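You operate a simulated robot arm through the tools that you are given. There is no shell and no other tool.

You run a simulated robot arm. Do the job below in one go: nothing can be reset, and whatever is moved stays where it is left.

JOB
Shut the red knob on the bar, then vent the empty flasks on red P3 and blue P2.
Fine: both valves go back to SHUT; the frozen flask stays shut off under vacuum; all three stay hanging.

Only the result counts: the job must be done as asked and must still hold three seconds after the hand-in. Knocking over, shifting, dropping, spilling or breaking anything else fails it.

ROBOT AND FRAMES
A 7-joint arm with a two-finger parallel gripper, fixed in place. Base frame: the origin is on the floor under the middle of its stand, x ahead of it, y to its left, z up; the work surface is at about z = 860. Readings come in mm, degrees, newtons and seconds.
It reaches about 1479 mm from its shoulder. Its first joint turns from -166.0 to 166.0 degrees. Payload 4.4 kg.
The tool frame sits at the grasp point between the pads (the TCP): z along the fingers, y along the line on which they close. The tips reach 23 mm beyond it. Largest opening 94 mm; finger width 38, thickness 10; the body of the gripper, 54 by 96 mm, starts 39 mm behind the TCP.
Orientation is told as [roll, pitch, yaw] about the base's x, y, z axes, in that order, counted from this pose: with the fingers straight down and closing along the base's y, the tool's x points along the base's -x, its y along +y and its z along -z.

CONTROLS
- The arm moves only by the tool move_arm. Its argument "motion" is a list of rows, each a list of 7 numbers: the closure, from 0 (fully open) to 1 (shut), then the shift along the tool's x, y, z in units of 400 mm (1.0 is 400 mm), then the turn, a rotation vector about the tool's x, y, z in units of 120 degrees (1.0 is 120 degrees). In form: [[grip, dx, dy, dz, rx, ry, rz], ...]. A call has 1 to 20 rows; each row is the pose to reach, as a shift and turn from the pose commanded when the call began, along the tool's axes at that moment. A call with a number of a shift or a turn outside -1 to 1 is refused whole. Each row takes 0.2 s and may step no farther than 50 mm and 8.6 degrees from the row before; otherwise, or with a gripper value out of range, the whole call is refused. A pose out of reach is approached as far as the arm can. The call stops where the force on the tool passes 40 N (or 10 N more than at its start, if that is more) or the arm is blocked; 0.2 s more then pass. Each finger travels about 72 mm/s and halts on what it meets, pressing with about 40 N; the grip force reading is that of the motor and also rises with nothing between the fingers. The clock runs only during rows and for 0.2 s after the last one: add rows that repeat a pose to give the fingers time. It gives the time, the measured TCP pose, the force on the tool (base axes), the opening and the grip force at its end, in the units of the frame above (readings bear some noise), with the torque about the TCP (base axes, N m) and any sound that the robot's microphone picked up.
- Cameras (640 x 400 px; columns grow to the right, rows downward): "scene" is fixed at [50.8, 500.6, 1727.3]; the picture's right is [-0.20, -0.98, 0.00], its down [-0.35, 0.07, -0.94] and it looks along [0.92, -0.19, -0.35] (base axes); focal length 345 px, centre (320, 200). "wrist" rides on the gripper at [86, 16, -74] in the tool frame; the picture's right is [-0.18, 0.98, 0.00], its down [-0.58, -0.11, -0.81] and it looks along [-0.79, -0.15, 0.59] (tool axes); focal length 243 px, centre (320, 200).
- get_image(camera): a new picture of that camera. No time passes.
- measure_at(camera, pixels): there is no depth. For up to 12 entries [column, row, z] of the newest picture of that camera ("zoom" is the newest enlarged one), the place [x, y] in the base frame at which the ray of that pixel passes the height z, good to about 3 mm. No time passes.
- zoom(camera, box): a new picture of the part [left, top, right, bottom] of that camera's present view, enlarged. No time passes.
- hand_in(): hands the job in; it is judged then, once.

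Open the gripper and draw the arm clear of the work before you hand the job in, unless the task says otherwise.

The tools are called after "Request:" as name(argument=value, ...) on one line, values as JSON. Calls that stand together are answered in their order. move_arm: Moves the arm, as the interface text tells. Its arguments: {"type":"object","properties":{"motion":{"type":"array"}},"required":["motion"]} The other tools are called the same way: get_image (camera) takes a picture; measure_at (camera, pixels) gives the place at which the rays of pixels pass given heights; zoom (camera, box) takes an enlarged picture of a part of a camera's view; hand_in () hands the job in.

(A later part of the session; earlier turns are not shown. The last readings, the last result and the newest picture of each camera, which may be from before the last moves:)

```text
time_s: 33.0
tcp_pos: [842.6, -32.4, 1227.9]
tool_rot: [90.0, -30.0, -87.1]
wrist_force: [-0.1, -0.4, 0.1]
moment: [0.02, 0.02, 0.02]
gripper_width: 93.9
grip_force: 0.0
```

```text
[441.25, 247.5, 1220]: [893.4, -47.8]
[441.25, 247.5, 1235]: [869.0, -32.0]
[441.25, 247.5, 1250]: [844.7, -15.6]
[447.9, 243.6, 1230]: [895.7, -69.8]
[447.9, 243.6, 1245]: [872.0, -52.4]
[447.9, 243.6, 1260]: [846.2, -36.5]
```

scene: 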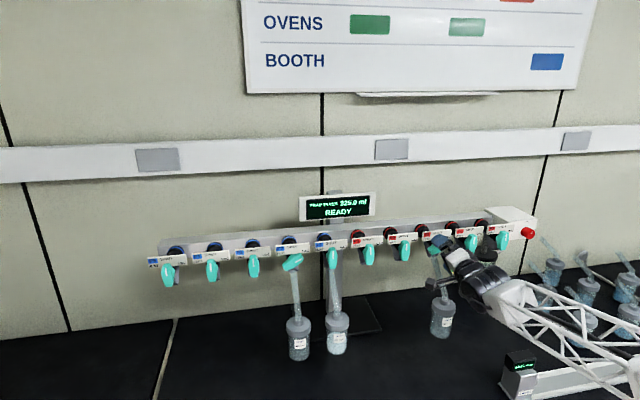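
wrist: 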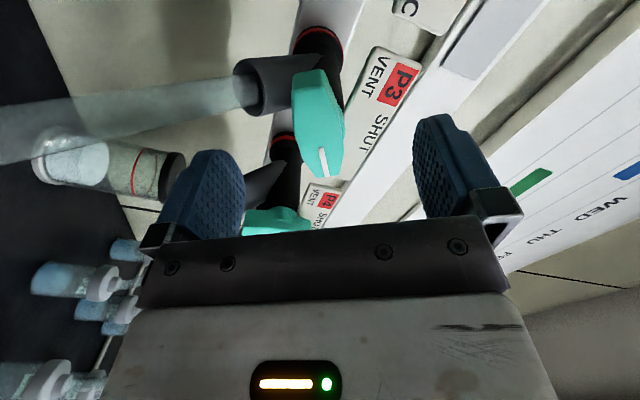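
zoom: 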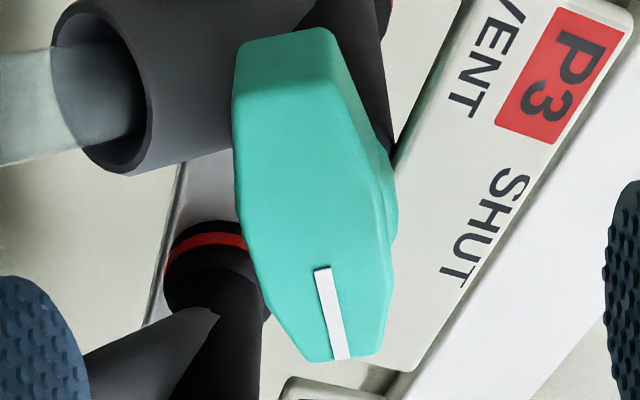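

The handle face is at x≈874.5 and the axis at about (y -30.5, z 1228.3) with the pointer at 60.5°, so the tool is already centred. I advance ~27 mm so the tips reach x≈893 (plate at ~902).

Request:
move_arm(motion=[[0.1, 0, 0, 0.015, 0, 0, 0], [0.2, 0, 0, 0.03, 0, 0, 0], [0.25, 0, 0, 0.045, 0, 0, 0], [0.25, 0, 0, 0.06, 0, 0, 0], [0.25, 0, 0, 0.069, 0, 0, 0], [0.25, 0, 0, 0.069, 0, 0, 0]])

Request:
get_image(camera="wrist")

Request:
zoom(camera="scene", box=[400, 200, 496, 260])

```text
time_s: 34.4
tcp_pos: [870.5, -31.3, 1228.5]
tool_rot: [90.1, -30.1, -87.1]
wrist_force: [-12.3, -9.0, 5.0]
moment: [-0.44, 0.54, -0.34]
gripper_width: 70.6
grip_force: 0.2
```

```text
taken
```

wrist: 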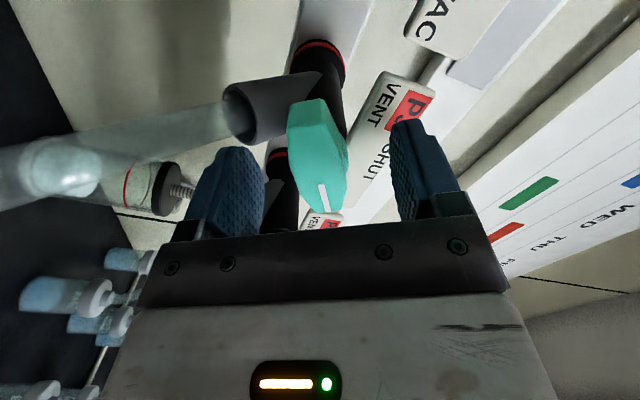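

```text
6.67 times, centred on (448, 230) of scene
```

zoom: 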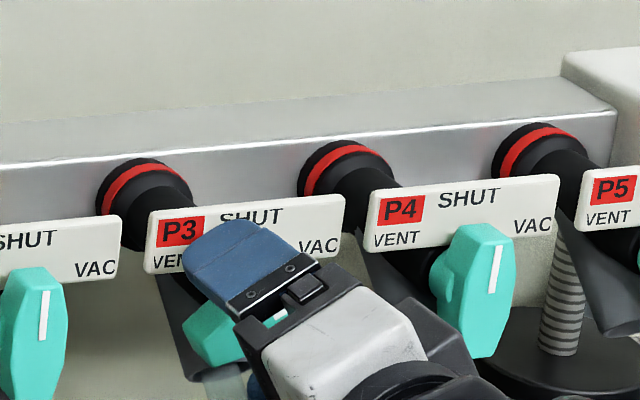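

A contact force (-12,-9,+5 N) appeared with a moment pointing to the lower finger, probably its tip touching the grey port/tube under P3. I back off 15 mm at once and inspect.

Request:
move_arm(motion=[[0.25, 0, 0, -0.02, 0, 0, 0], [0.25, 0, 0, -0.04, 0, 0, 0], [0.25, 0, 0, -0.05, 0, 0, 0], [0.25, 0, 0, -0.05, 0, 0, 0]])

Request:
zoom(camera="wrist", box=[160, 60, 400, 210])

Request:
zoom(camera="scene", box=[400, 215, 496, 345])

```text
time_s: 35.4
tcp_pos: [850.1, -33.1, 1227.9]
tool_rot: [90.0, -30.1, -87.0]
wrist_force: [0.4, 0.1, -0.7]
moment: [-0.02, 0.0, 0.03]
gripper_width: 70.5
grip_force: 0.1
```

```text
2.67 times, centred on (280, 135) of wrist
```

zoom: 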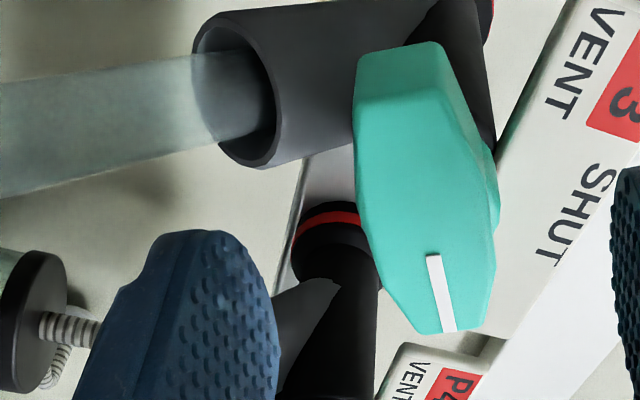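

```text
3.08 times, centred on (448, 280) of scene
```

zoom: 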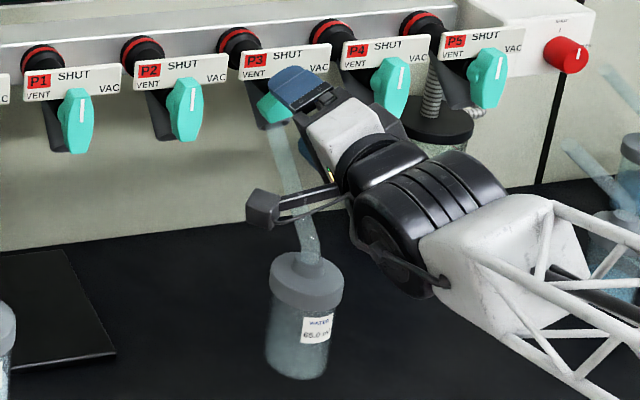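

The touch was between the lower finger and P3's grey port pipe; force is back to zero. I triangulate the port's lower end (wrist (248,94), scene (432.8,255.5)) to plan a clear finger path.

Request:
measure_at(camera="wrist", pixels=[[248.1, 93.75, 1160], [248.1, 93.75, 1180], [248.1, 93.75, 1200], [263, 105, 1170], [263, 105, 1190]])

Request:
measure_at(camera="scene", pixels=[[432.9, 255.3, 1160], [432.9, 255.3, 1180], [432.9, 255.3, 1200]])

Request:
zoom(camera="scene", box=[400, 225, 464, 265])

```text
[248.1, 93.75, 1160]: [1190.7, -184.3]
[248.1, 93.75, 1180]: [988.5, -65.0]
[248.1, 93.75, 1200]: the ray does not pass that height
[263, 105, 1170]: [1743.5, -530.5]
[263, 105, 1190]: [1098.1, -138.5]
```

```text
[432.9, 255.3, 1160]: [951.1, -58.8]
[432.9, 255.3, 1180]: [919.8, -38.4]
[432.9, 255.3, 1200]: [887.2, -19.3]
```

```text
10.00 times, centred on (432, 245) of scene
```

zoom: 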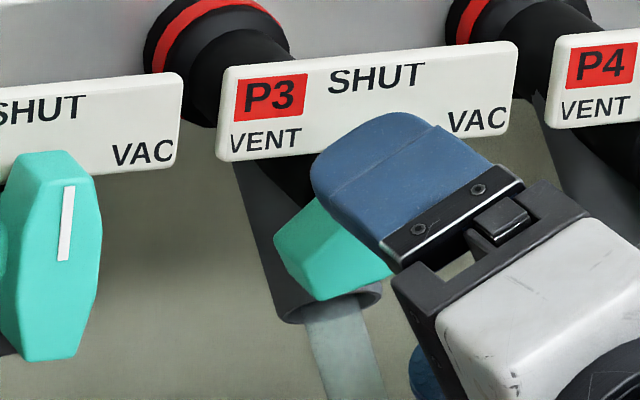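

The port's front rim lies at x≈893–899 below z≈1200, so I keep the tips at x≤888 (TCP 865) and insert with the fingers narrowed to ~52 mm.

Request:
move_arm(motion=[[0.35, 0.0017, 0.0021, 0, 0, 0, 0], [0.45, 0.0017, 0.0021, 0, 0, 0, 0], [0.45, 0.0017, 0.0021, 0.01, 0, 0, 0], [0.45, 0.0017, 0.0021, 0.02, 0, 0, 0], [0.45, 0.0017, 0.0021, 0.03, 0, 0, 0], [0.45, 0.0017, 0.0021, 0.0375, 0, 0, 0], [0.45, 0.0017, 0.0021, 0.0375, 0, 0, 0]])

Request:
get_image(camera="wrist")

Request:
zoom(camera="wrist", box=[160, 80, 448, 260])

```text
time_s: 37.0
tcp_pos: [865.9, -29.9, 1228.1]
tool_rot: [90.0, -30.1, -87.1]
wrist_force: [-1.4, 0.2, -0.6]
moment: [0.0, 0.0, 0.01]
gripper_width: 51.8
grip_force: 0.1
```

```text
taken
```

wrist: 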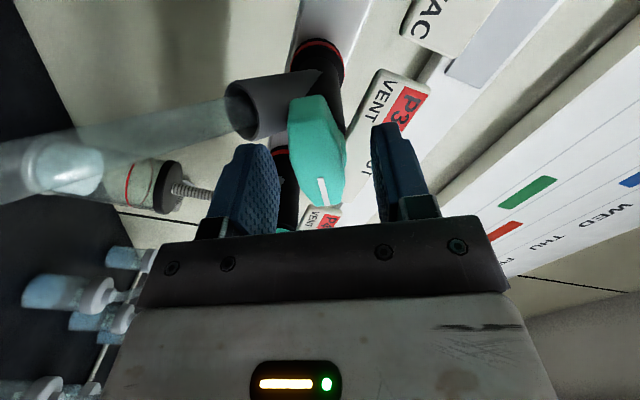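

```text
2.22 times, centred on (304, 170) of wrist
```

zoom: 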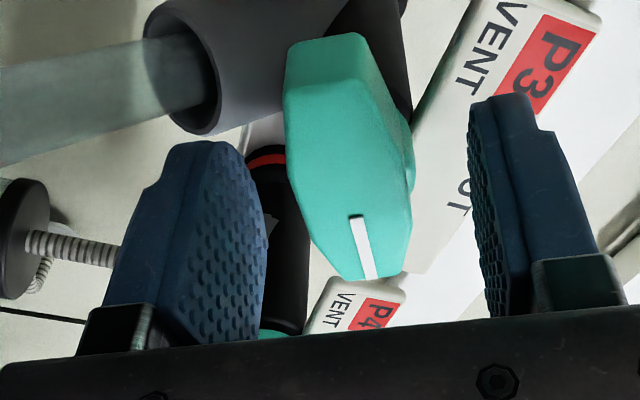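

No contact now and the handle lies centred between the pads. I close the fingers on it.

Request:
move_arm(motion=[[0.55, 0, 0, 0, 0, 0, 0], [0.65, 0, 0, 0, 0, 0, 0], [0.75, 0, 0, 0, 0, 0, 0], [0.85, 0, 0, 0, 0, 0, 0], [1, 0, 0, 0, 0, 0, 0], [1, 0, 0, 0, 0, 0, 0]])

Request:
get_image(camera="wrist")

```text
time_s: 38.4
tcp_pos: [864.6, -30.5, 1226.7]
tool_rot: [89.8, -30.1, -86.9]
wrist_force: [-4.1, -18.2, -11.7]
moment: [0.07, 0.58, -0.73]
gripper_width: 19.8
grip_force: 44.8
```

```text
taken
```

wrist: 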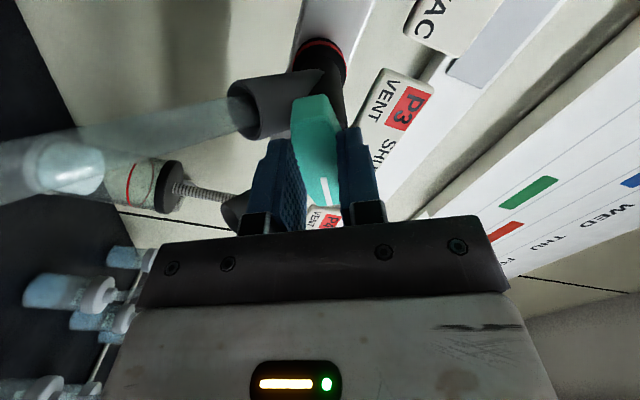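

The handle is gripped (19.8 mm, 45 N) with ~20 N side load, meaning the axis is ~1.5 mm toward −tool y. I ease the tool that way before turning.

Request:
move_arm(motion=[[1, -0.001, -0.002, 0, 0, 0, 0], [1, -0.002, -0.004, 0, 0, 0, 0], [1, -0.002, -0.004, 0, 0, 0, 0]])

```text
time_s: 39.2
tcp_pos: [864.2, -31.5, 1226.8]
tool_rot: [89.9, -30.0, -86.9]
wrist_force: [-37.0, 7.4, -15.9]
moment: [0.03, 0.9, 0.11]
gripper_width: 20.0
grip_force: 45.1
```

The x-force jumped to −37 N, so I hold for a moment to see if it is transient.

Request:
move_arm(motion=[[1, 0, 0, 0, 0, 0, 0], [1, 0, 0, 0, 0, 0, 0]])

Request:
zoom(camera="wrist", box=[200, 80, 456, 240])

Request:
zoom(camera="scene", box=[400, 215, 480, 265])

```text
time_s: 39.8
tcp_pos: [864.6, -31.4, 1227.1]
tool_rot: [90.0, -30.1, -87.1]
wrist_force: [-33.1, 18.4, -18.1]
moment: [0.05, 0.79, 0.06]
gripper_width: 20.1
grip_force: 44.6
```

```text
2.50 times, centred on (328, 160) of wrist
```

zoom: 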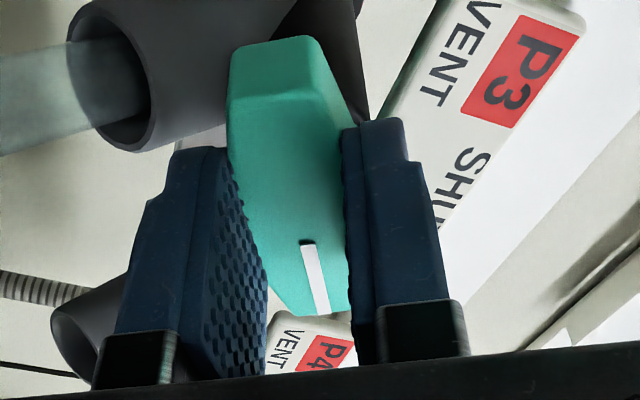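

```text
8.00 times, centred on (440, 240) of scene
```

zoom: 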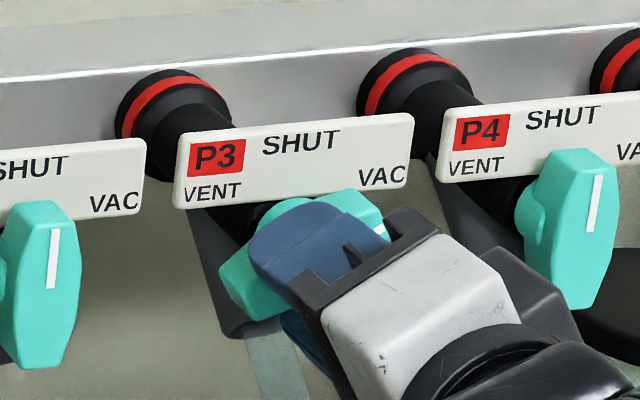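

The held load is a small forward preload (stiff contact, sub-mm). I relax it by moving back ~0.8 mm along the tool and +0.5 mm in tool x.

Request:
move_arm(motion=[[1, 0.0012, 0, -0.002, 0, 0, 0], [1, 0.0012, 0, -0.002, 0, 0, 0]])

```text
time_s: 40.4
tcp_pos: [865.3, -30.9, 1228.0]
tool_rot: [89.9, -30.1, -87.0]
wrist_force: [33.3, 15.9, -10.9]
moment: [0.04, 0.69, 0.03]
gripper_width: 20.2
grip_force: 44.6
```

Now +33 N in x: the contact is very stiff (~80 N/mm). I go half the way back and ease tool x a bit more.

Request:
move_arm(motion=[[1, 0.0015, 0, 0.0005, 0, 0, 0], [1, 0.0025, 0, 0.001, 0, 0, 0], [1, 0.0025, 0, 0.001, 0, 0, 0]])

```text
time_s: 41.2
tcp_pos: [864.2, -29.4, 1226.9]
tool_rot: [90.0, -30.1, -87.2]
wrist_force: [-9.7, -12.4, -7.1]
moment: [0.06, 0.33, -0.95]
gripper_width: 20.2
grip_force: 45.1
```

Loads are small now. I turn the handle −60° about the valve's own axis (base x), from VAC to SHUT, in 5° rows.

Request:
move_arm(motion=[[1, 0, 0, 0, 0.0019, 0.0011, -0.0416], [1, 0, 0, 0, 0.0038, 0.0022, -0.0832], [1, 0, 0, 0, 0.0056, 0.0033, -0.1248], [1, 0, 0, 0, 0.0075, 0.0044, -0.1664], [1, 0, 0, 0, 0.0094, 0.0055, -0.208], [1, 0, 0, 0, 0.0113, 0.0066, -0.2497], [1, 0, 0, 0, 0.0132, 0.0076, -0.2913], [1, 0, 0, 0, 0.0151, 0.0087, -0.3329], [1, 0, 0, 0, 0.0169, 0.0098, -0.3745], [1, 0, 0, 0, 0.0188, 0.0109, -0.4161], [1, 0, 0, 0, 0.0207, 0.012, -0.4577], [1, 0, 0, 0, 0.0226, 0.0131, -0.4993]])

Request:
get_image(camera="wrist")

Request:
zoom(camera="scene", box=[400, 215, 480, 265])

```text
time_s: 41.8
tcp_pos: [865.0, -31.4, 1227.4]
tool_rot: [89.1, -39.5, -86.7]
wrist_force: [25.4, -8.8, 0.7]
moment: [0.02, 0.66, -0.28]
gripper_width: 19.9
grip_force: 44.5
stopped in row 3: the force on the tool passed its limit at 43 N (the readings are from after the stop); the commanded pose is now the measured one
```

```text
taken
```

wrist: 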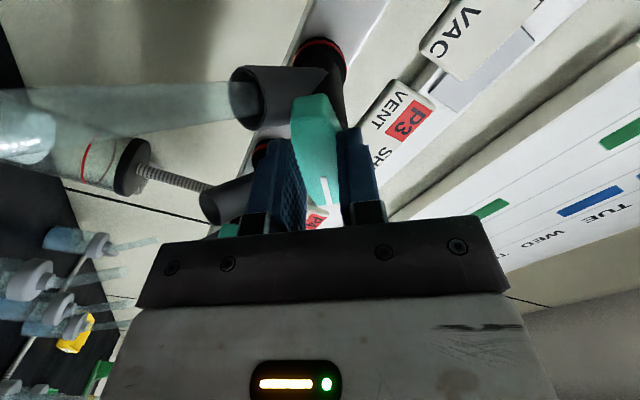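

```text
8.00 times, centred on (440, 240) of scene
```

zoom: 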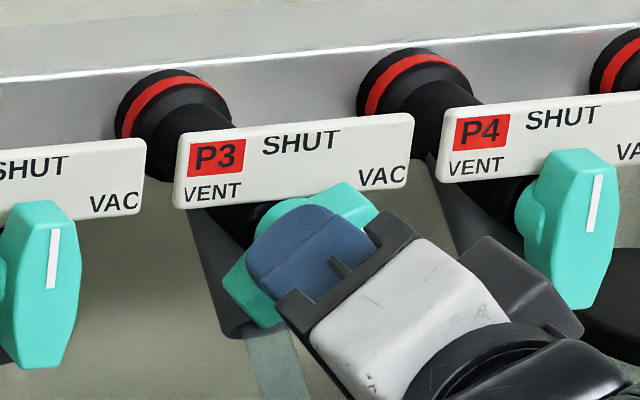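

It turned ~10° and then stopped on the stiff axial load of a full clamp. I loosen to a ~23 mm fork around the 20 mm handle, so it can be turned without clamping loads, and continue −50° to SHUT.

Request:
move_arm(motion=[[0.755, 0, 0, 0, 0, 0, 0], [0.755, 0, 0, 0, 0, 0, 0], [0.755, 0, 0, 0, 0.0021, 0.001, -0.0467], [0.755, 0, 0, 0, 0.0042, 0.002, -0.0934], [0.755, 0, 0, 0, 0.0062, 0.0029, -0.1401], [0.755, 0, 0, 0, 0.0083, 0.0039, -0.1868], [0.755, 0, 0, 0, 0.0104, 0.0049, -0.2335], [0.755, 0, 0, 0, 0.0125, 0.0059, -0.2802], [0.755, 0, 0, 0, 0.0145, 0.0068, -0.3269], [0.755, 0, 0, 0, 0.0166, 0.0078, -0.3736], [0.755, 0, 0, 0, 0.0187, 0.0088, -0.4203], [0.755, 0, 0, 0, 0.0187, 0.0088, -0.4203]])

Request:
get_image(camera="wrist")

Request:
zoom(camera="scene", box=[400, 215, 480, 265])

```text
time_s: 44.4
tcp_pos: [864.3, -31.5, 1225.9]
tool_rot: [-4.6, -87.5, 5.9]
wrist_force: [0.0, -12.9, -5.8]
moment: [0.06, 0.15, -0.27]
gripper_width: 28.9
grip_force: 6.3
```

```text
taken
```

wrist: 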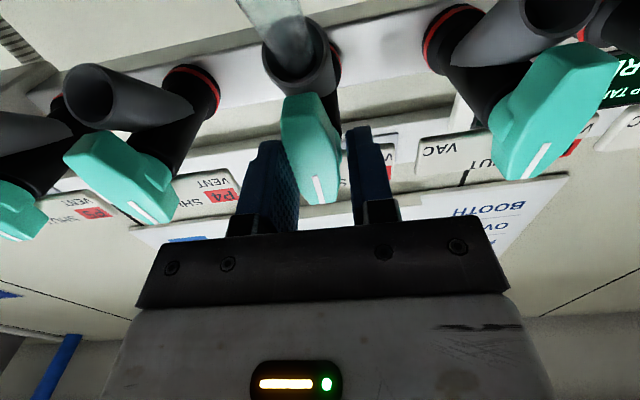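

```text
8.00 times, centred on (440, 240) of scene
```

zoom: 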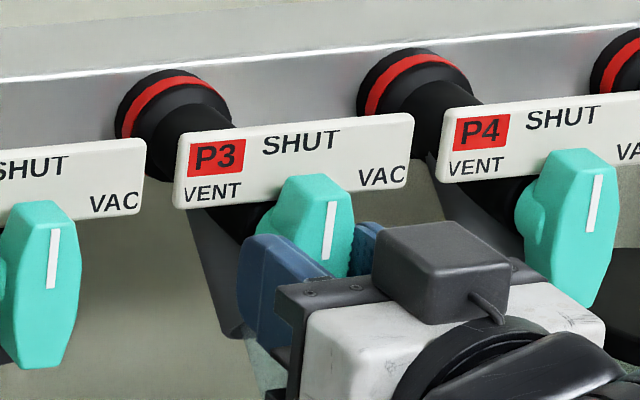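

P3's handle is near SHUT now and the fork drive runs with low forces. I continue −60° more toward VENT, listening for sound.

Request:
move_arm(motion=[[0.755, 0, 0, 0, 0.0022, 0.0011, -0.0499], [0.755, 0, 0, 0, 0.0043, 0.0023, -0.0999], [0.755, 0, 0, 0, 0.0065, 0.0034, -0.1498], [0.755, 0, 0, 0, 0.0087, 0.0046, -0.1998], [0.755, 0, 0, 0, 0.0109, 0.0057, -0.2497], [0.755, 0, 0, 0, 0.013, 0.0068, -0.2996], [0.755, 0, 0, 0, 0.0152, 0.008, -0.3496], [0.755, 0, 0, 0, 0.0174, 0.0091, -0.3995], [0.755, 0, 0, 0, 0.0195, 0.0103, -0.4495], [0.755, 0, 0, 0, 0.0217, 0.0114, -0.4994], [0.755, 0, 0, 0, 0.0217, 0.0114, -0.4994], [0.755, 0, 0, 0, 0.0217, 0.0114, -0.4994]])

Request:
get_image(camera="wrist")

Request:
zoom(camera="scene", box=[400, 215, 480, 265])

```text
time_s: 45.5
tcp_pos: [865.9, -43.6, 1234.1]
tool_rot: [-80.7, -65.2, 83.4]
wrist_force: [-4.4, 36.7, -4.6]
moment: [0.11, -0.18, 0.57]
gripper_width: 38.2
grip_force: 18.0
out of reach, approached as far as the arm can: row 3, 4, 5
stopped in row 5: the force on the tool passed its limit at 48 N (the readings are from after the stop); the commanded pose is now the measured one
```

```text
taken
```

wrist: 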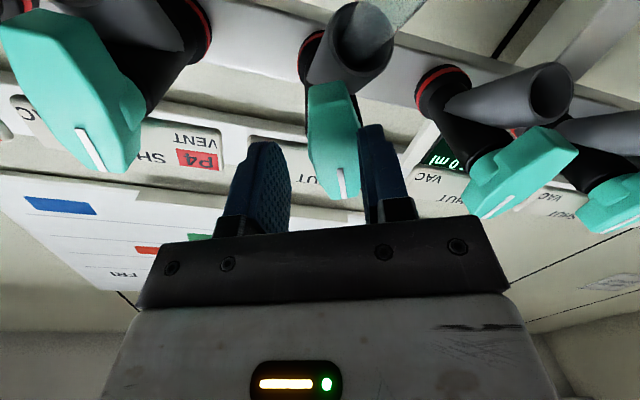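

```text
8.00 times, centred on (440, 240) of scene
```

zoom: 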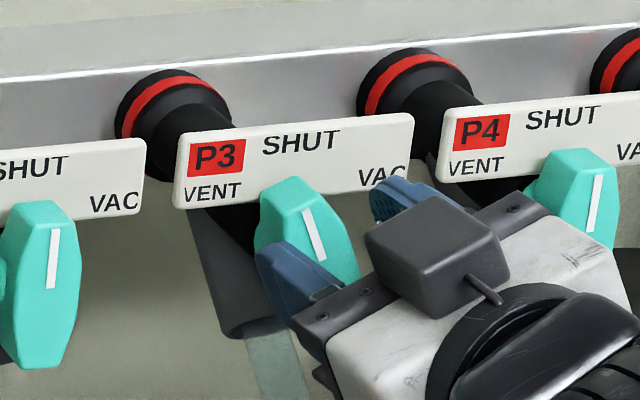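

The handle is ~18° past SHUT toward VENT, but the wrist limit was hit again. I open, back straight out, and will re-configure the wrist (tool down → pointing right → forward) to get another arm branch.

Request:
move_arm(motion=[[0.5, 0, 0, 0, 0, 0, 0], [0.45, 0, 0, 0, 0, 0, 0], [0.45, 0, 0, -0.04, 0, 0, 0], [0.45, 0, 0, -0.08, 0, 0, 0], [0.45, 0, 0, -0.12, 0, 0, 0], [0.45, 0, 0, -0.2, 0, 0, 0], [0.45, 0, 0, -0.2, 0, 0, 0]])

Request:
get_image(camera="scene")

Request:
zoom(camera="scene", box=[400, 215, 480, 265])

```text
time_s: 47.1
tcp_pos: [788.3, -47.7, 1240.2]
tool_rot: [-80.9, -65.2, 83.2]
wrist_force: [-0.1, 0.0, -0.2]
moment: [0.02, -0.01, -0.02]
gripper_width: 51.7
grip_force: 0.1
```

```text
taken
```

scene: 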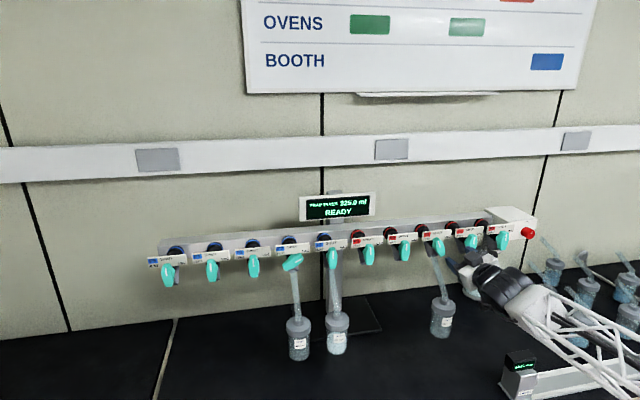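

```text
8.00 times, centred on (440, 240) of scene
```

zoom: 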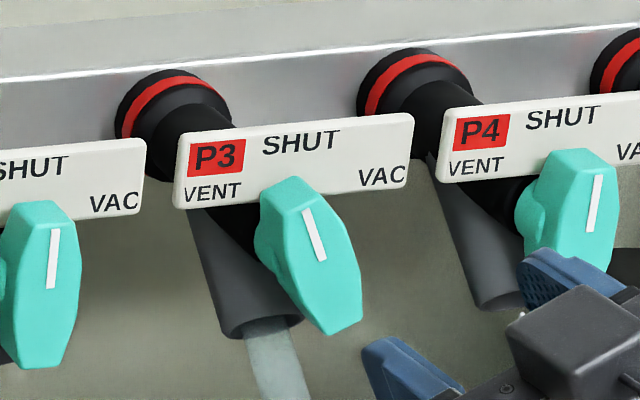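

P3's handle stays at about −22°. I raise the tool to z≈1450, x≈650 and roll back to 0, clear of everything.

Request:
move_arm(motion=[[0.45, -0.06, -0.026, -0.05, 0, 0, 0.03], [0.45, -0.13, -0.056, -0.107, 0, 0, 0.06], [0.45, -0.2, -0.087, -0.165, 0, 0, 0.09], [0.45, -0.27, -0.117, -0.222, 0, 0, 0.12], [0.45, -0.34, -0.148, -0.28, 0, 0, 0.15], [0.45, -0.4, -0.174, -0.33, 0, 0, 0.18], [0.45, -0.4594, -0.2, -0.379, 0, 0, 0.204], [0.45, -0.4594, -0.2, -0.379, 0, 0, 0.204]])

```text
time_s: 48.9
tcp_pos: [646.3, -48.2, 1449.9]
tool_rot: [-0.9, -86.2, 2.6]
wrist_force: [-0.5, 0.4, -0.3]
moment: [-0.01, 0.0, -0.06]
gripper_width: 52.0
grip_force: 0.2
```

Clear at (646,-48,1450). I pitch the tool back to pointing down (about tool y, +86°), moving slightly forward.

Request:
move_arm(motion=[[0.45, 0, 0, 0.02, 0, 0.0651, 0], [0.45, 0, 0, 0.04, 0, 0.1302, 0], [0.45, 0, 0, 0.06, 0, 0.1953, 0], [0.45, 0, 0, 0.08, 0, 0.2604, 0], [0.45, 0, 0, 0.1, 0, 0.3255, 0], [0.45, 0, 0, 0.12, 0, 0.3906, 0], [0.45, 0, 0, 0.14, 0, 0.4557, 0], [0.45, 0, 0, 0.16, 0, 0.5208, 0], [0.45, 0, 0, 0.18, 0, 0.5859, 0], [0.45, 0, 0, 0.2, 0, 0.651, 0], [0.45, 0, 0, 0.22, 0, 0.718, 0], [0.45, 0, 0, 0.22, 0, 0.718, 0], [0.45, 0, 0, 0.22, 0, 0.718, 0]])

Request:
get_image(camera="scene")

```text
time_s: 51.7
tcp_pos: [735.6, -46.9, 1443.5]
tool_rot: [-0.2, 0.0, 1.7]
wrist_force: [-0.6, 0.8, 0.9]
moment: [0.02, 0.0, -0.01]
gripper_width: 51.8
grip_force: 0.0
```

```text
taken
```

scene: 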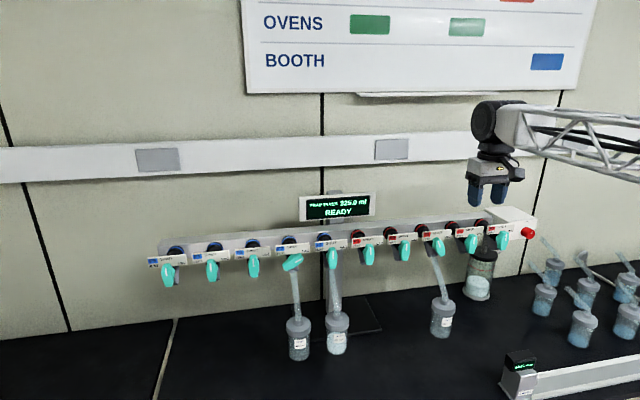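

The tool points down at (736,-47,1443). Now I swing it to point right (−y) by +90° about tool x while shifting toward y≈-180, to select the other wrist branch.

Request:
move_arm(motion=[[0.45, 0, -0.028, -0.008, 0.0625, 0, 0], [0.45, 0, -0.056, -0.017, 0.125, 0, 0], [0.45, 0, -0.083, -0.025, 0.1875, 0, 0], [0.45, 0, -0.111, -0.033, 0.25, 0, 0], [0.45, 0, -0.139, -0.042, 0.3125, 0, 0], [0.45, 0, -0.167, -0.05, 0.375, 0, 0], [0.45, 0, -0.194, -0.058, 0.4375, 0, 0], [0.45, 0, -0.222, -0.067, 0.5, 0, 0], [0.45, 0, -0.25, -0.075, 0.5625, 0, 0], [0.45, 0, -0.278, -0.083, 0.625, 0, 0], [0.45, 0, -0.305, -0.092, 0.6875, 0, 0], [0.45, 0, -0.333, -0.1, 0.75, 0, 0], [0.45, 0, -0.333, -0.1, 0.75, 0, 0]])

Request:
get_image(camera="scene")

```text
time_s: 54.5
tcp_pos: [740.3, -179.5, 1483.8]
tool_rot: [-90.0, -0.2, 1.6]
wrist_force: [0.9, 0.2, 0.4]
moment: [0.06, -0.01, 0.03]
gripper_width: 51.6
grip_force: 0.0
```

```text
taken
```

scene: 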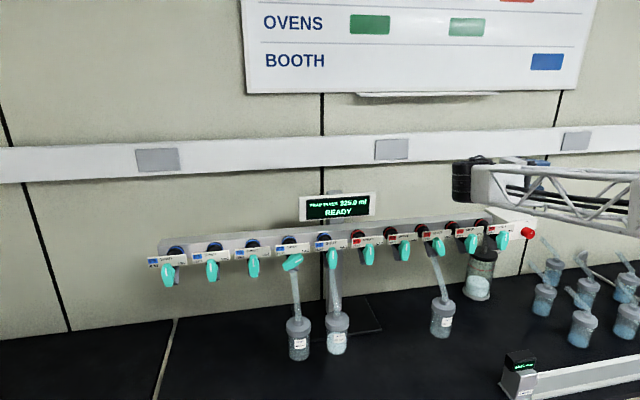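

In reach. Now I yaw the tool +88° about vertical so it points forward (+x) again, moving to y≈-32, still at z≈1484.

Request:
move_arm(motion=[[0.45, 0, 0, -0.031, 0, -0.0614, 0], [0.45, 0, 0, -0.062, 0, -0.1228, 0], [0.45, 0, 0, -0.093, 0, -0.1842, 0], [0.45, 0, 0, -0.123, 0, -0.2456, 0], [0.45, 0, 0, -0.154, 0, -0.307, 0], [0.45, 0, 0, -0.185, 0, -0.3683, 0], [0.45, 0, 0, -0.216, 0, -0.4297, 0], [0.45, 0, 0, -0.247, 0, -0.4911, 0], [0.45, 0, 0, -0.278, 0, -0.5525, 0], [0.45, 0, 0, -0.308, 0, -0.6139, 0], [0.45, 0, 0, -0.339, 0, -0.6753, 0], [0.45, 0, 0, -0.37, 0, -0.7367, 0], [0.45, 0, 0, -0.37, 0, -0.7367, 0]])

Request:
get_image(camera="scene")

Request:
get_image(camera="wrist")

```text
time_s: 57.3
tcp_pos: [732.4, -32.3, 1491.9]
tool_rot: [-90.5, 0.1, 90.0]
wrist_force: [-7.2, 1.2, 6.7]
moment: [-0.02, 0.52, -0.03]
gripper_width: 51.9
grip_force: 0.1
```

```text
taken
```

scene: 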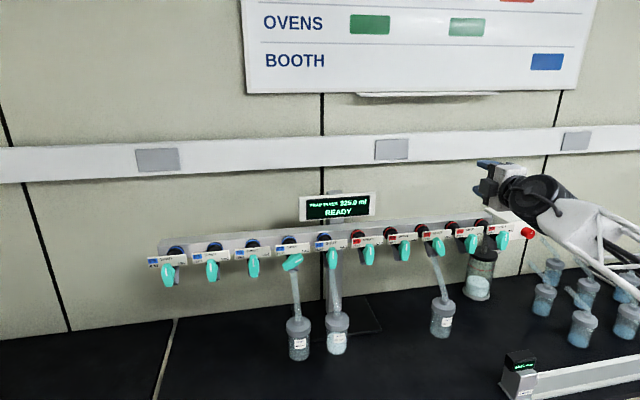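

```text
taken
```

wrist: 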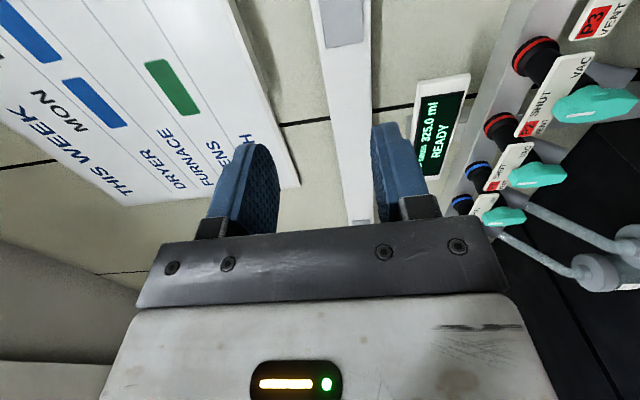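

New posture reached at (732,-32,1492). I descend to z≈1228 at x≈800 (tips at 823, clear of handles) while rolling another −90° so the camera is on top.

Request:
move_arm(motion=[[0.45, 0, 0.055, 0.014, 0, 0, -0.0625], [0.45, 0, 0.11, 0.028, 0, 0, -0.125], [0.45, 0, 0.165, 0.043, 0, 0, -0.1875], [0.45, 0, 0.22, 0.057, 0, 0, -0.25], [0.45, 0, 0.275, 0.071, 0, 0, -0.3125], [0.45, 0, 0.33, 0.085, 0, 0, -0.375], [0.45, 0, 0.385, 0.099, 0, 0, -0.4375], [0.45, 0, 0.44, 0.113, 0, 0, -0.5], [0.45, 0, 0.495, 0.128, 0, 0, -0.5625], [0.45, 0, 0.55, 0.142, 0, 0, -0.625], [0.45, 0, 0.605, 0.156, 0, 0, -0.6875], [0.45, 0, 0.66, 0.17, 0, 0, -0.75], [0.45, 0, 0.66, 0.17, 0, 0, -0.75], [0.45, 0, 0.66, 0.17, 0, 0, -0.75]])

Request:
get_image(camera="scene")

Request:
get_image(camera="wrist")

```text
time_s: 60.3
tcp_pos: [801.3, -31.9, 1219.9]
tool_rot: [111.9, 89.9, -68.1]
wrist_force: [0.2, 0.6, 0.5]
moment: [0.0, 0.01, 0.03]
gripper_width: 51.4
grip_force: 0.1
```

```text
taken
```

scene: 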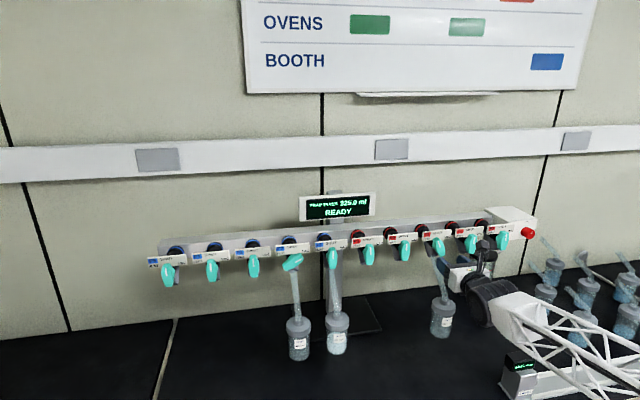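

```text
taken
```

wrist: 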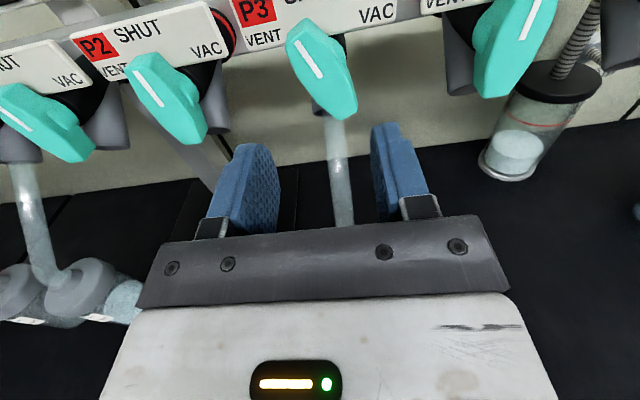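

Excellent: the tool is at P3 with the camera on top and no limit warnings. I correct z by +8 mm and roll −60° further to test that the VENT orientation is reachable.

Request:
move_arm(motion=[[0.45, 0.01, -0.001, 0, 0, 0, -0.0625], [0.45, 0.021, -0.003, 0, 0, 0, -0.125], [0.45, 0.021, -0.003, 0, 0, 0, -0.1875], [0.45, 0.021, -0.003, 0, 0, 0, -0.25], [0.45, 0.021, -0.003, 0, 0, 0, -0.3125], [0.45, 0.021, -0.003, 0, 0, 0, -0.375], [0.45, 0.021, -0.003, 0, 0, 0, -0.4375], [0.45, 0.021, -0.003, 0, 0, 0, -0.5], [0.45, 0.021, -0.003, 0, 0, 0, -0.54], [0.45, 0.021, -0.003, 0, 0, 0, -0.54]])

Request:
get_image(camera="wrist")

```text
time_s: 62.5
tcp_pos: [801.9, -50.3, 1296.8]
tool_rot: [84.4, 25.7, -90.8]
wrist_force: [0.2, -0.4, 0.0]
moment: [-0.01, 0.04, -0.01]
gripper_width: 51.5
grip_force: 0.0
out of reach, approached as far as the arm can: row 1, 2, 3, 4, 5, 6, 7, 8, 9, 10
```

```text
taken
```

wrist: 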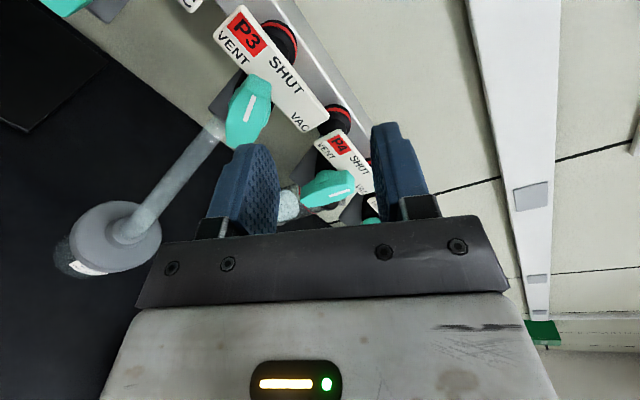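

The limit now is the last joint: rolls below about −180° are not available in this posture, so rolls from −180° up to positive values should be. I roll back +120° (toward −120…) at this clear standoff and see where it settles.

Request:
move_arm(motion=[[0.45, 0, 0, 0, 0, 0, 0.0625], [0.45, 0, 0, 0, 0, 0, 0.125], [0.45, 0, 0, 0, 0, 0, 0.1875], [0.45, 0, 0, 0, 0, 0, 0.25], [0.45, 0, 0, 0, 0, 0, 0.3125], [0.45, 0, 0, 0, 0, 0, 0.375], [0.45, 0, 0, 0, 0, 0, 0.4375], [0.45, 0, 0, 0, 0, 0, 0.5], [0.45, 0, 0, 0, 0, 0, 0.5625], [0.45, 0, 0, 0, 0, 0, 0.625], [0.45, 0, 0, 0, 0, 0, 0.6875], [0.45, 0, 0, 0, 0, 0, 0.75], [0.45, 0, 0, 0, 0, 0, 0.8125], [0.45, 0, 0, 0, 0, 0, 0.875], [0.45, 0, 0, 0, 0, 0, 0.9375], [0.45, 0, 0, 0, 0, 0, 1.0], [0.45, 0, 0, 0, 0, 0, 1.0]])

Request:
get_image(camera="scene")

```text
time_s: 66.1
tcp_pos: [800.4, -52.3, 1294.8]
tool_rot: [-83.9, 34.0, 95.1]
wrist_force: [0.0, 0.8, -0.5]
moment: [0.01, 0.0, -0.01]
gripper_width: 51.7
grip_force: 0.0
```

```text
taken
```

scene: 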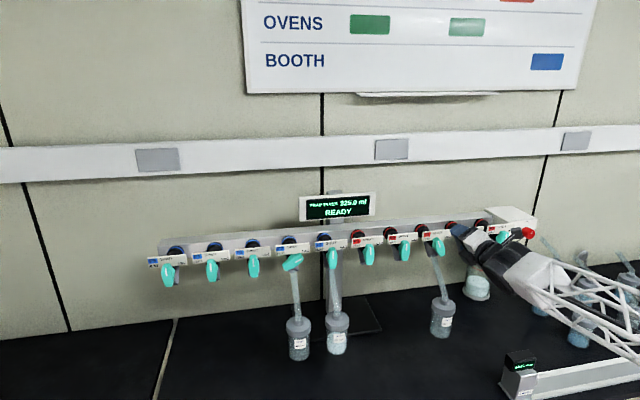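

Settled in reach at roll −124°, but the tool is pitched 5° down and off position. I straighten it to +x and return to P3's axis at standoff (800,-31,1228).

Request:
move_arm(motion=[[0.45, -0.034, 0.027, 0.004, 0.0068, 0.0088, 0], [0.45, -0.069, 0.054, 0.008, 0.0135, 0.0177, 0], [0.45, -0.103, 0.081, 0.012, 0.0203, 0.0265, 0], [0.45, -0.1374, 0.1077, 0.0163, 0.027, 0.0353, 0], [0.45, -0.1374, 0.1077, 0.0163, 0.027, 0.0353, 0], [0.45, -0.1374, 0.1077, 0.0163, 0.027, 0.0353, 0]])

```text
time_s: 67.5
tcp_pos: [799.2, -29.5, 1227.7]
tool_rot: [-90.0, 34.4, 90.0]
wrist_force: [0.7, -0.2, 0.6]
moment: [-0.01, 0.0, 0.0]
gripper_width: 51.7
grip_force: 0.1
```

P3's axis is now reached exactly with the tool straight. I roll +102° to −22°, matching the handle's present angle.

Request:
move_arm(motion=[[0.45, 0, 0, 0, 0, 0, 0.0607], [0.45, 0, 0, 0, 0, 0, 0.1214], [0.45, 0, 0, 0, 0, 0, 0.1821], [0.45, 0, 0, 0, 0, 0, 0.2429], [0.45, 0, 0, 0, 0, 0, 0.3036], [0.45, 0, 0, 0, 0, 0, 0.3643], [0.45, 0, 0, 0, 0, 0, 0.425], [0.45, 0, 0, 0, 0, 0, 0.4857], [0.45, 0, 0, 0, 0, 0, 0.5464], [0.45, 0, 0, 0, 0, 0, 0.6071], [0.45, 0, 0, 0, 0, 0, 0.6679], [0.45, 0, 0, 0, 0, 0, 0.7286], [0.45, 0, 0, 0, 0, 0, 0.7893], [0.45, 0, 0, 0, 0, 0, 0.85], [0.45, 0, 0, 0, 0, 0, 0.85]])

Request:
get_image(camera="wrist")

Request:
get_image(camera="scene")

```text
time_s: 70.7
tcp_pos: [800.7, -31.2, 1227.3]
tool_rot: [-90.0, -67.7, 89.9]
wrist_force: [-1.2, 0.4, 0.2]
moment: [-0.01, 0.0, -0.01]
gripper_width: 51.6
grip_force: 0.1
```

```text
taken
```

wrist: 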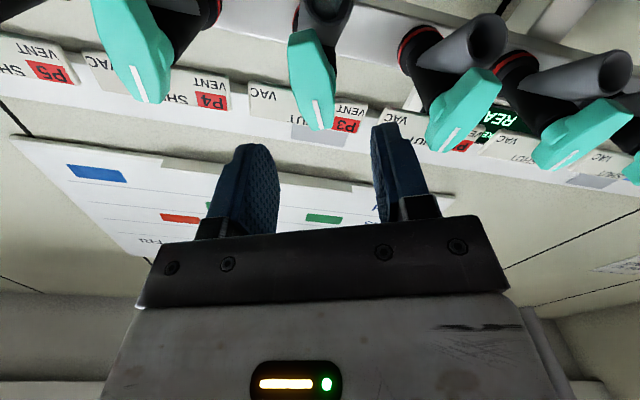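

```text
taken
```

scene: 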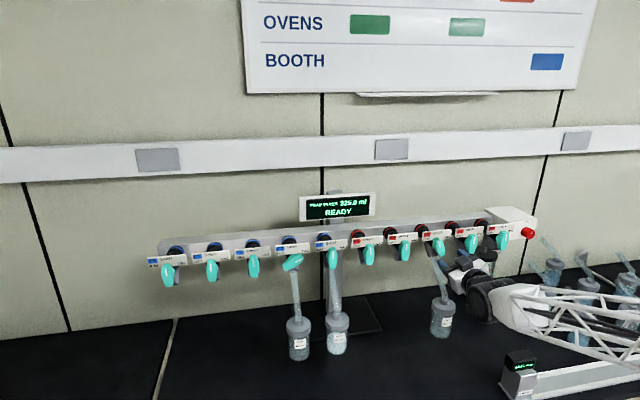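

In reach, straight, roll −22°. I zoom on the handle to check centring: the axis should appear near (320,95).

Request:
zoom(camera="wrist", box=[240, 10, 400, 140])

```text
3.08 times, centred on (320, 75) of wrist
```

zoom: 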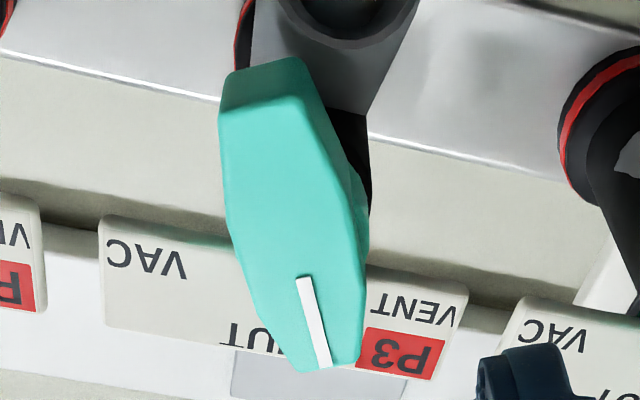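

By my estimate the axis may be ~5 mm off; I use the exact measurement for pointer ends (314.2,100.3) and (322,129) to confirm.

Request:
measure_at(camera="wrist", pixels=[[314.2, 100.3, 1225], [314.2, 100.3, 1230], [314.2, 100.3, 1235], [322, 129, 1240], [322, 129, 1245], [322, 129, 1250], [322, 129, 1255]])

Request:
zoom(camera="scene", box=[400, 215, 480, 265])

```text
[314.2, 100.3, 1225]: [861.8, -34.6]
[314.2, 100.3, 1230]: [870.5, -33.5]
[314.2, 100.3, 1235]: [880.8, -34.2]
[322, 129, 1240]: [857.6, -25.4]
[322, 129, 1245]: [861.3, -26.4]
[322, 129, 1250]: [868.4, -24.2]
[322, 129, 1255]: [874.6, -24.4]
```

```text
8.00 times, centred on (440, 240) of scene
```

zoom: 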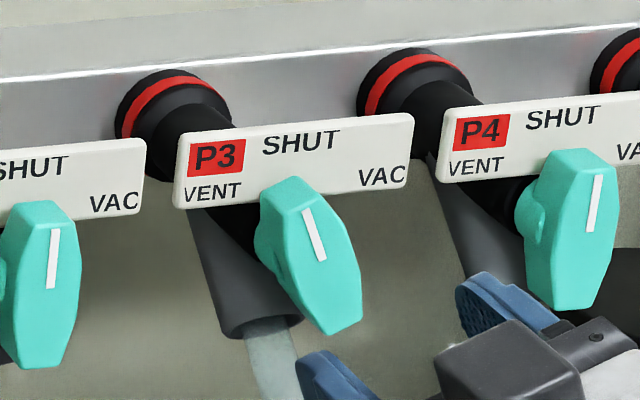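

Comparing the pointer's inner end at two handle angles (both ≈(-35,1231)) shows the valve axis is at about y -35.2, z 1230.7. I correct by that (−5 mm tool y) and advance to x≈865 with the fingers at 52 mm.

Request:
move_arm(motion=[[0.45, -0.0041, -0.0125, 0.03, 0, 0, -0.015], [0.45, -0.0041, -0.0125, 0.07, 0, 0, -0.015], [0.45, -0.0041, -0.0125, 0.1, 0, 0, -0.015], [0.45, -0.0041, -0.0125, 0.125, 0, 0, -0.015], [0.45, -0.0041, -0.0125, 0.145, 0, 0, -0.015], [0.45, -0.0041, -0.0125, 0.16, 0, 0, -0.015], [0.45, -0.0041, -0.0125, 0.16, 0, 0, -0.015]])

Request:
get_image(camera="wrist")

Request:
zoom(camera="scene", box=[400, 215, 480, 265])

```text
time_s: 72.3
tcp_pos: [863.7, -35.5, 1229.2]
tool_rot: [-89.9, -65.9, 89.9]
wrist_force: [-0.3, -0.4, 0.9]
moment: [0.01, -0.01, 0.0]
gripper_width: 51.7
grip_force: 0.0
```

```text
taken
```

wrist: 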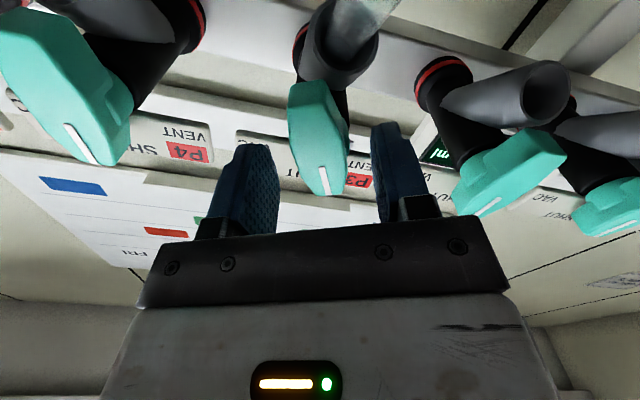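

```text
8.00 times, centred on (440, 240) of scene
```

zoom: 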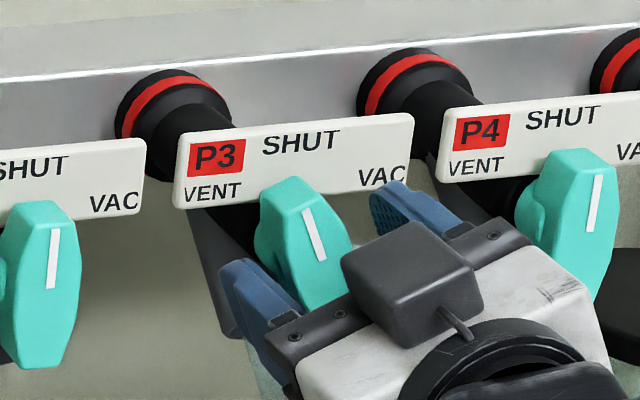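

No contact and the handle is centred. I narrow to a ~24 mm fork and turn −38° further toward VENT (tool roll −62°).

Request:
move_arm(motion=[[0.6, 0, 0, 0, 0, 0, 0], [0.745, 0, 0, 0, 0, 0, 0], [0.745, 0, 0, 0, 0, 0, 0], [0.745, 0, 0, 0, 0, 0, -0.04], [0.745, 0, 0, 0, 0, 0, -0.08], [0.745, 0, 0, 0, 0, 0, -0.12], [0.745, 0, 0, 0, 0, 0, -0.16], [0.745, 0, 0, 0, 0, 0, -0.2], [0.745, 0, 0, 0, 0, 0, -0.24], [0.745, 0, 0, 0, 0, 0, -0.28], [0.745, 0, 0, 0, 0, 0, -0.317], [0.745, 0, 0, 0, 0, 0, -0.317]])

Request:
get_image(camera="wrist")

Request:
zoom(camera="scene", box=[400, 215, 480, 265])

```text
time_s: 74.9
tcp_pos: [863.0, -34.4, 1229.4]
tool_rot: [-89.9, -27.8, 89.9]
wrist_force: [-0.6, 0.1, 0.3]
moment: [-0.01, 0.01, 0.01]
gripper_width: 24.1
grip_force: 0.0
```

```text
taken
```

wrist: 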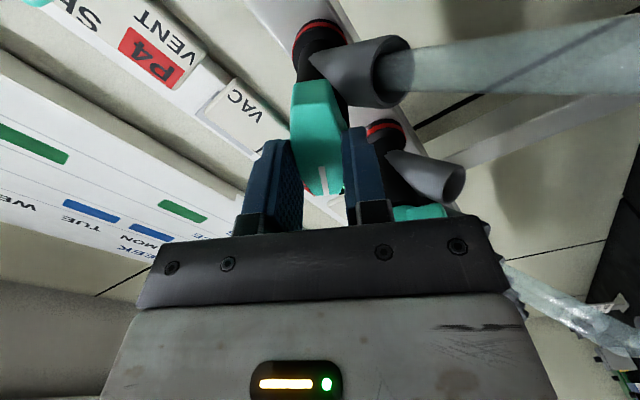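

```text
8.00 times, centred on (440, 240) of scene
```

zoom: 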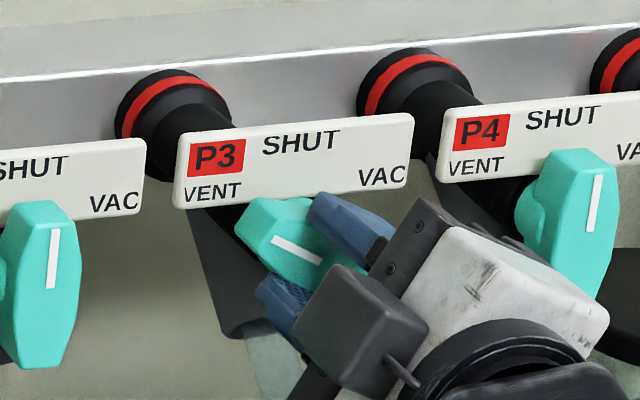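

The handle turned smoothly with zero load and now reads about −60° (VENT). I lightly close to seat it at the tool angle and hold a few seconds for the flask to vent, listening for sound.

Request:
move_arm(motion=[[0.8, 0, 0, 0, 0, 0, 0], [0.8, 0, 0, 0, 0, 0, 0], [0.8, 0, 0, 0, 0, 0, 0], [0.745, 0, 0, 0, 0, 0, 0], [0.745, 0, 0, 0, 0, 0, 0], [0.745, 0, 0, 0, 0, 0, 0], [0.745, 0, 0, 0, 0, 0, 0], [0.745, 0, 0, 0, 0, 0, 0], [0.745, 0, 0, 0, 0, 0, 0], [0.745, 0, 0, 0, 0, 0, 0]])

Request:
get_image(camera="wrist")

Request:
zoom(camera="scene", box=[400, 215, 480, 265])

Request:
zoom(camera="scene", box=[280, 180, 400, 255])

```text
time_s: 77.1
tcp_pos: [863.7, -34.9, 1229.9]
tool_rot: [-89.9, -27.7, 89.9]
wrist_force: [0.4, 0.5, 0.5]
moment: [0.01, -0.02, 0.02]
gripper_width: 24.1
grip_force: 0.1
```

```text
taken
```

wrist: 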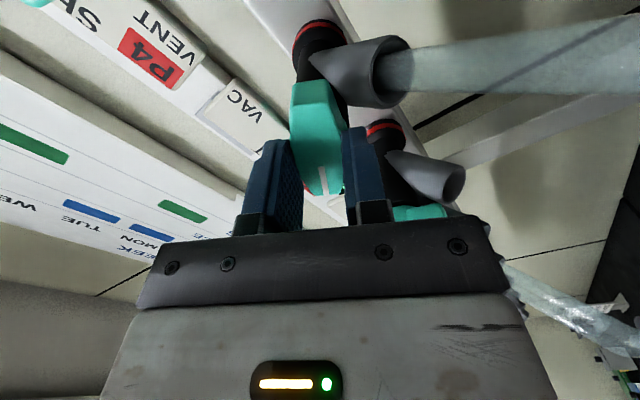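

```text
8.00 times, centred on (440, 240) of scene
```

zoom: 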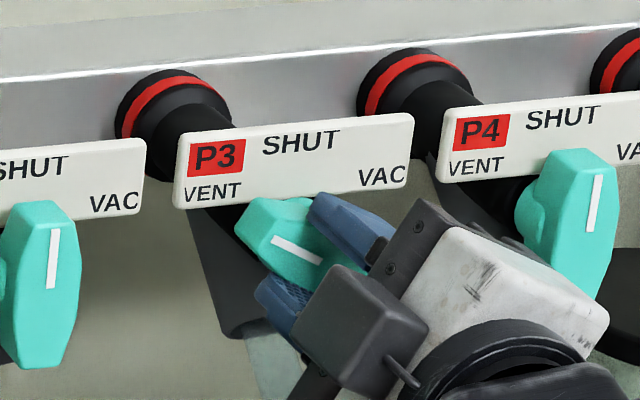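

```text
5.33 times, centred on (340, 218) of scene
```

zoom: 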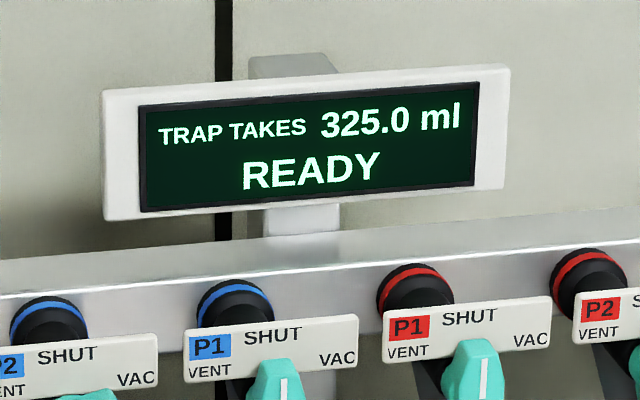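

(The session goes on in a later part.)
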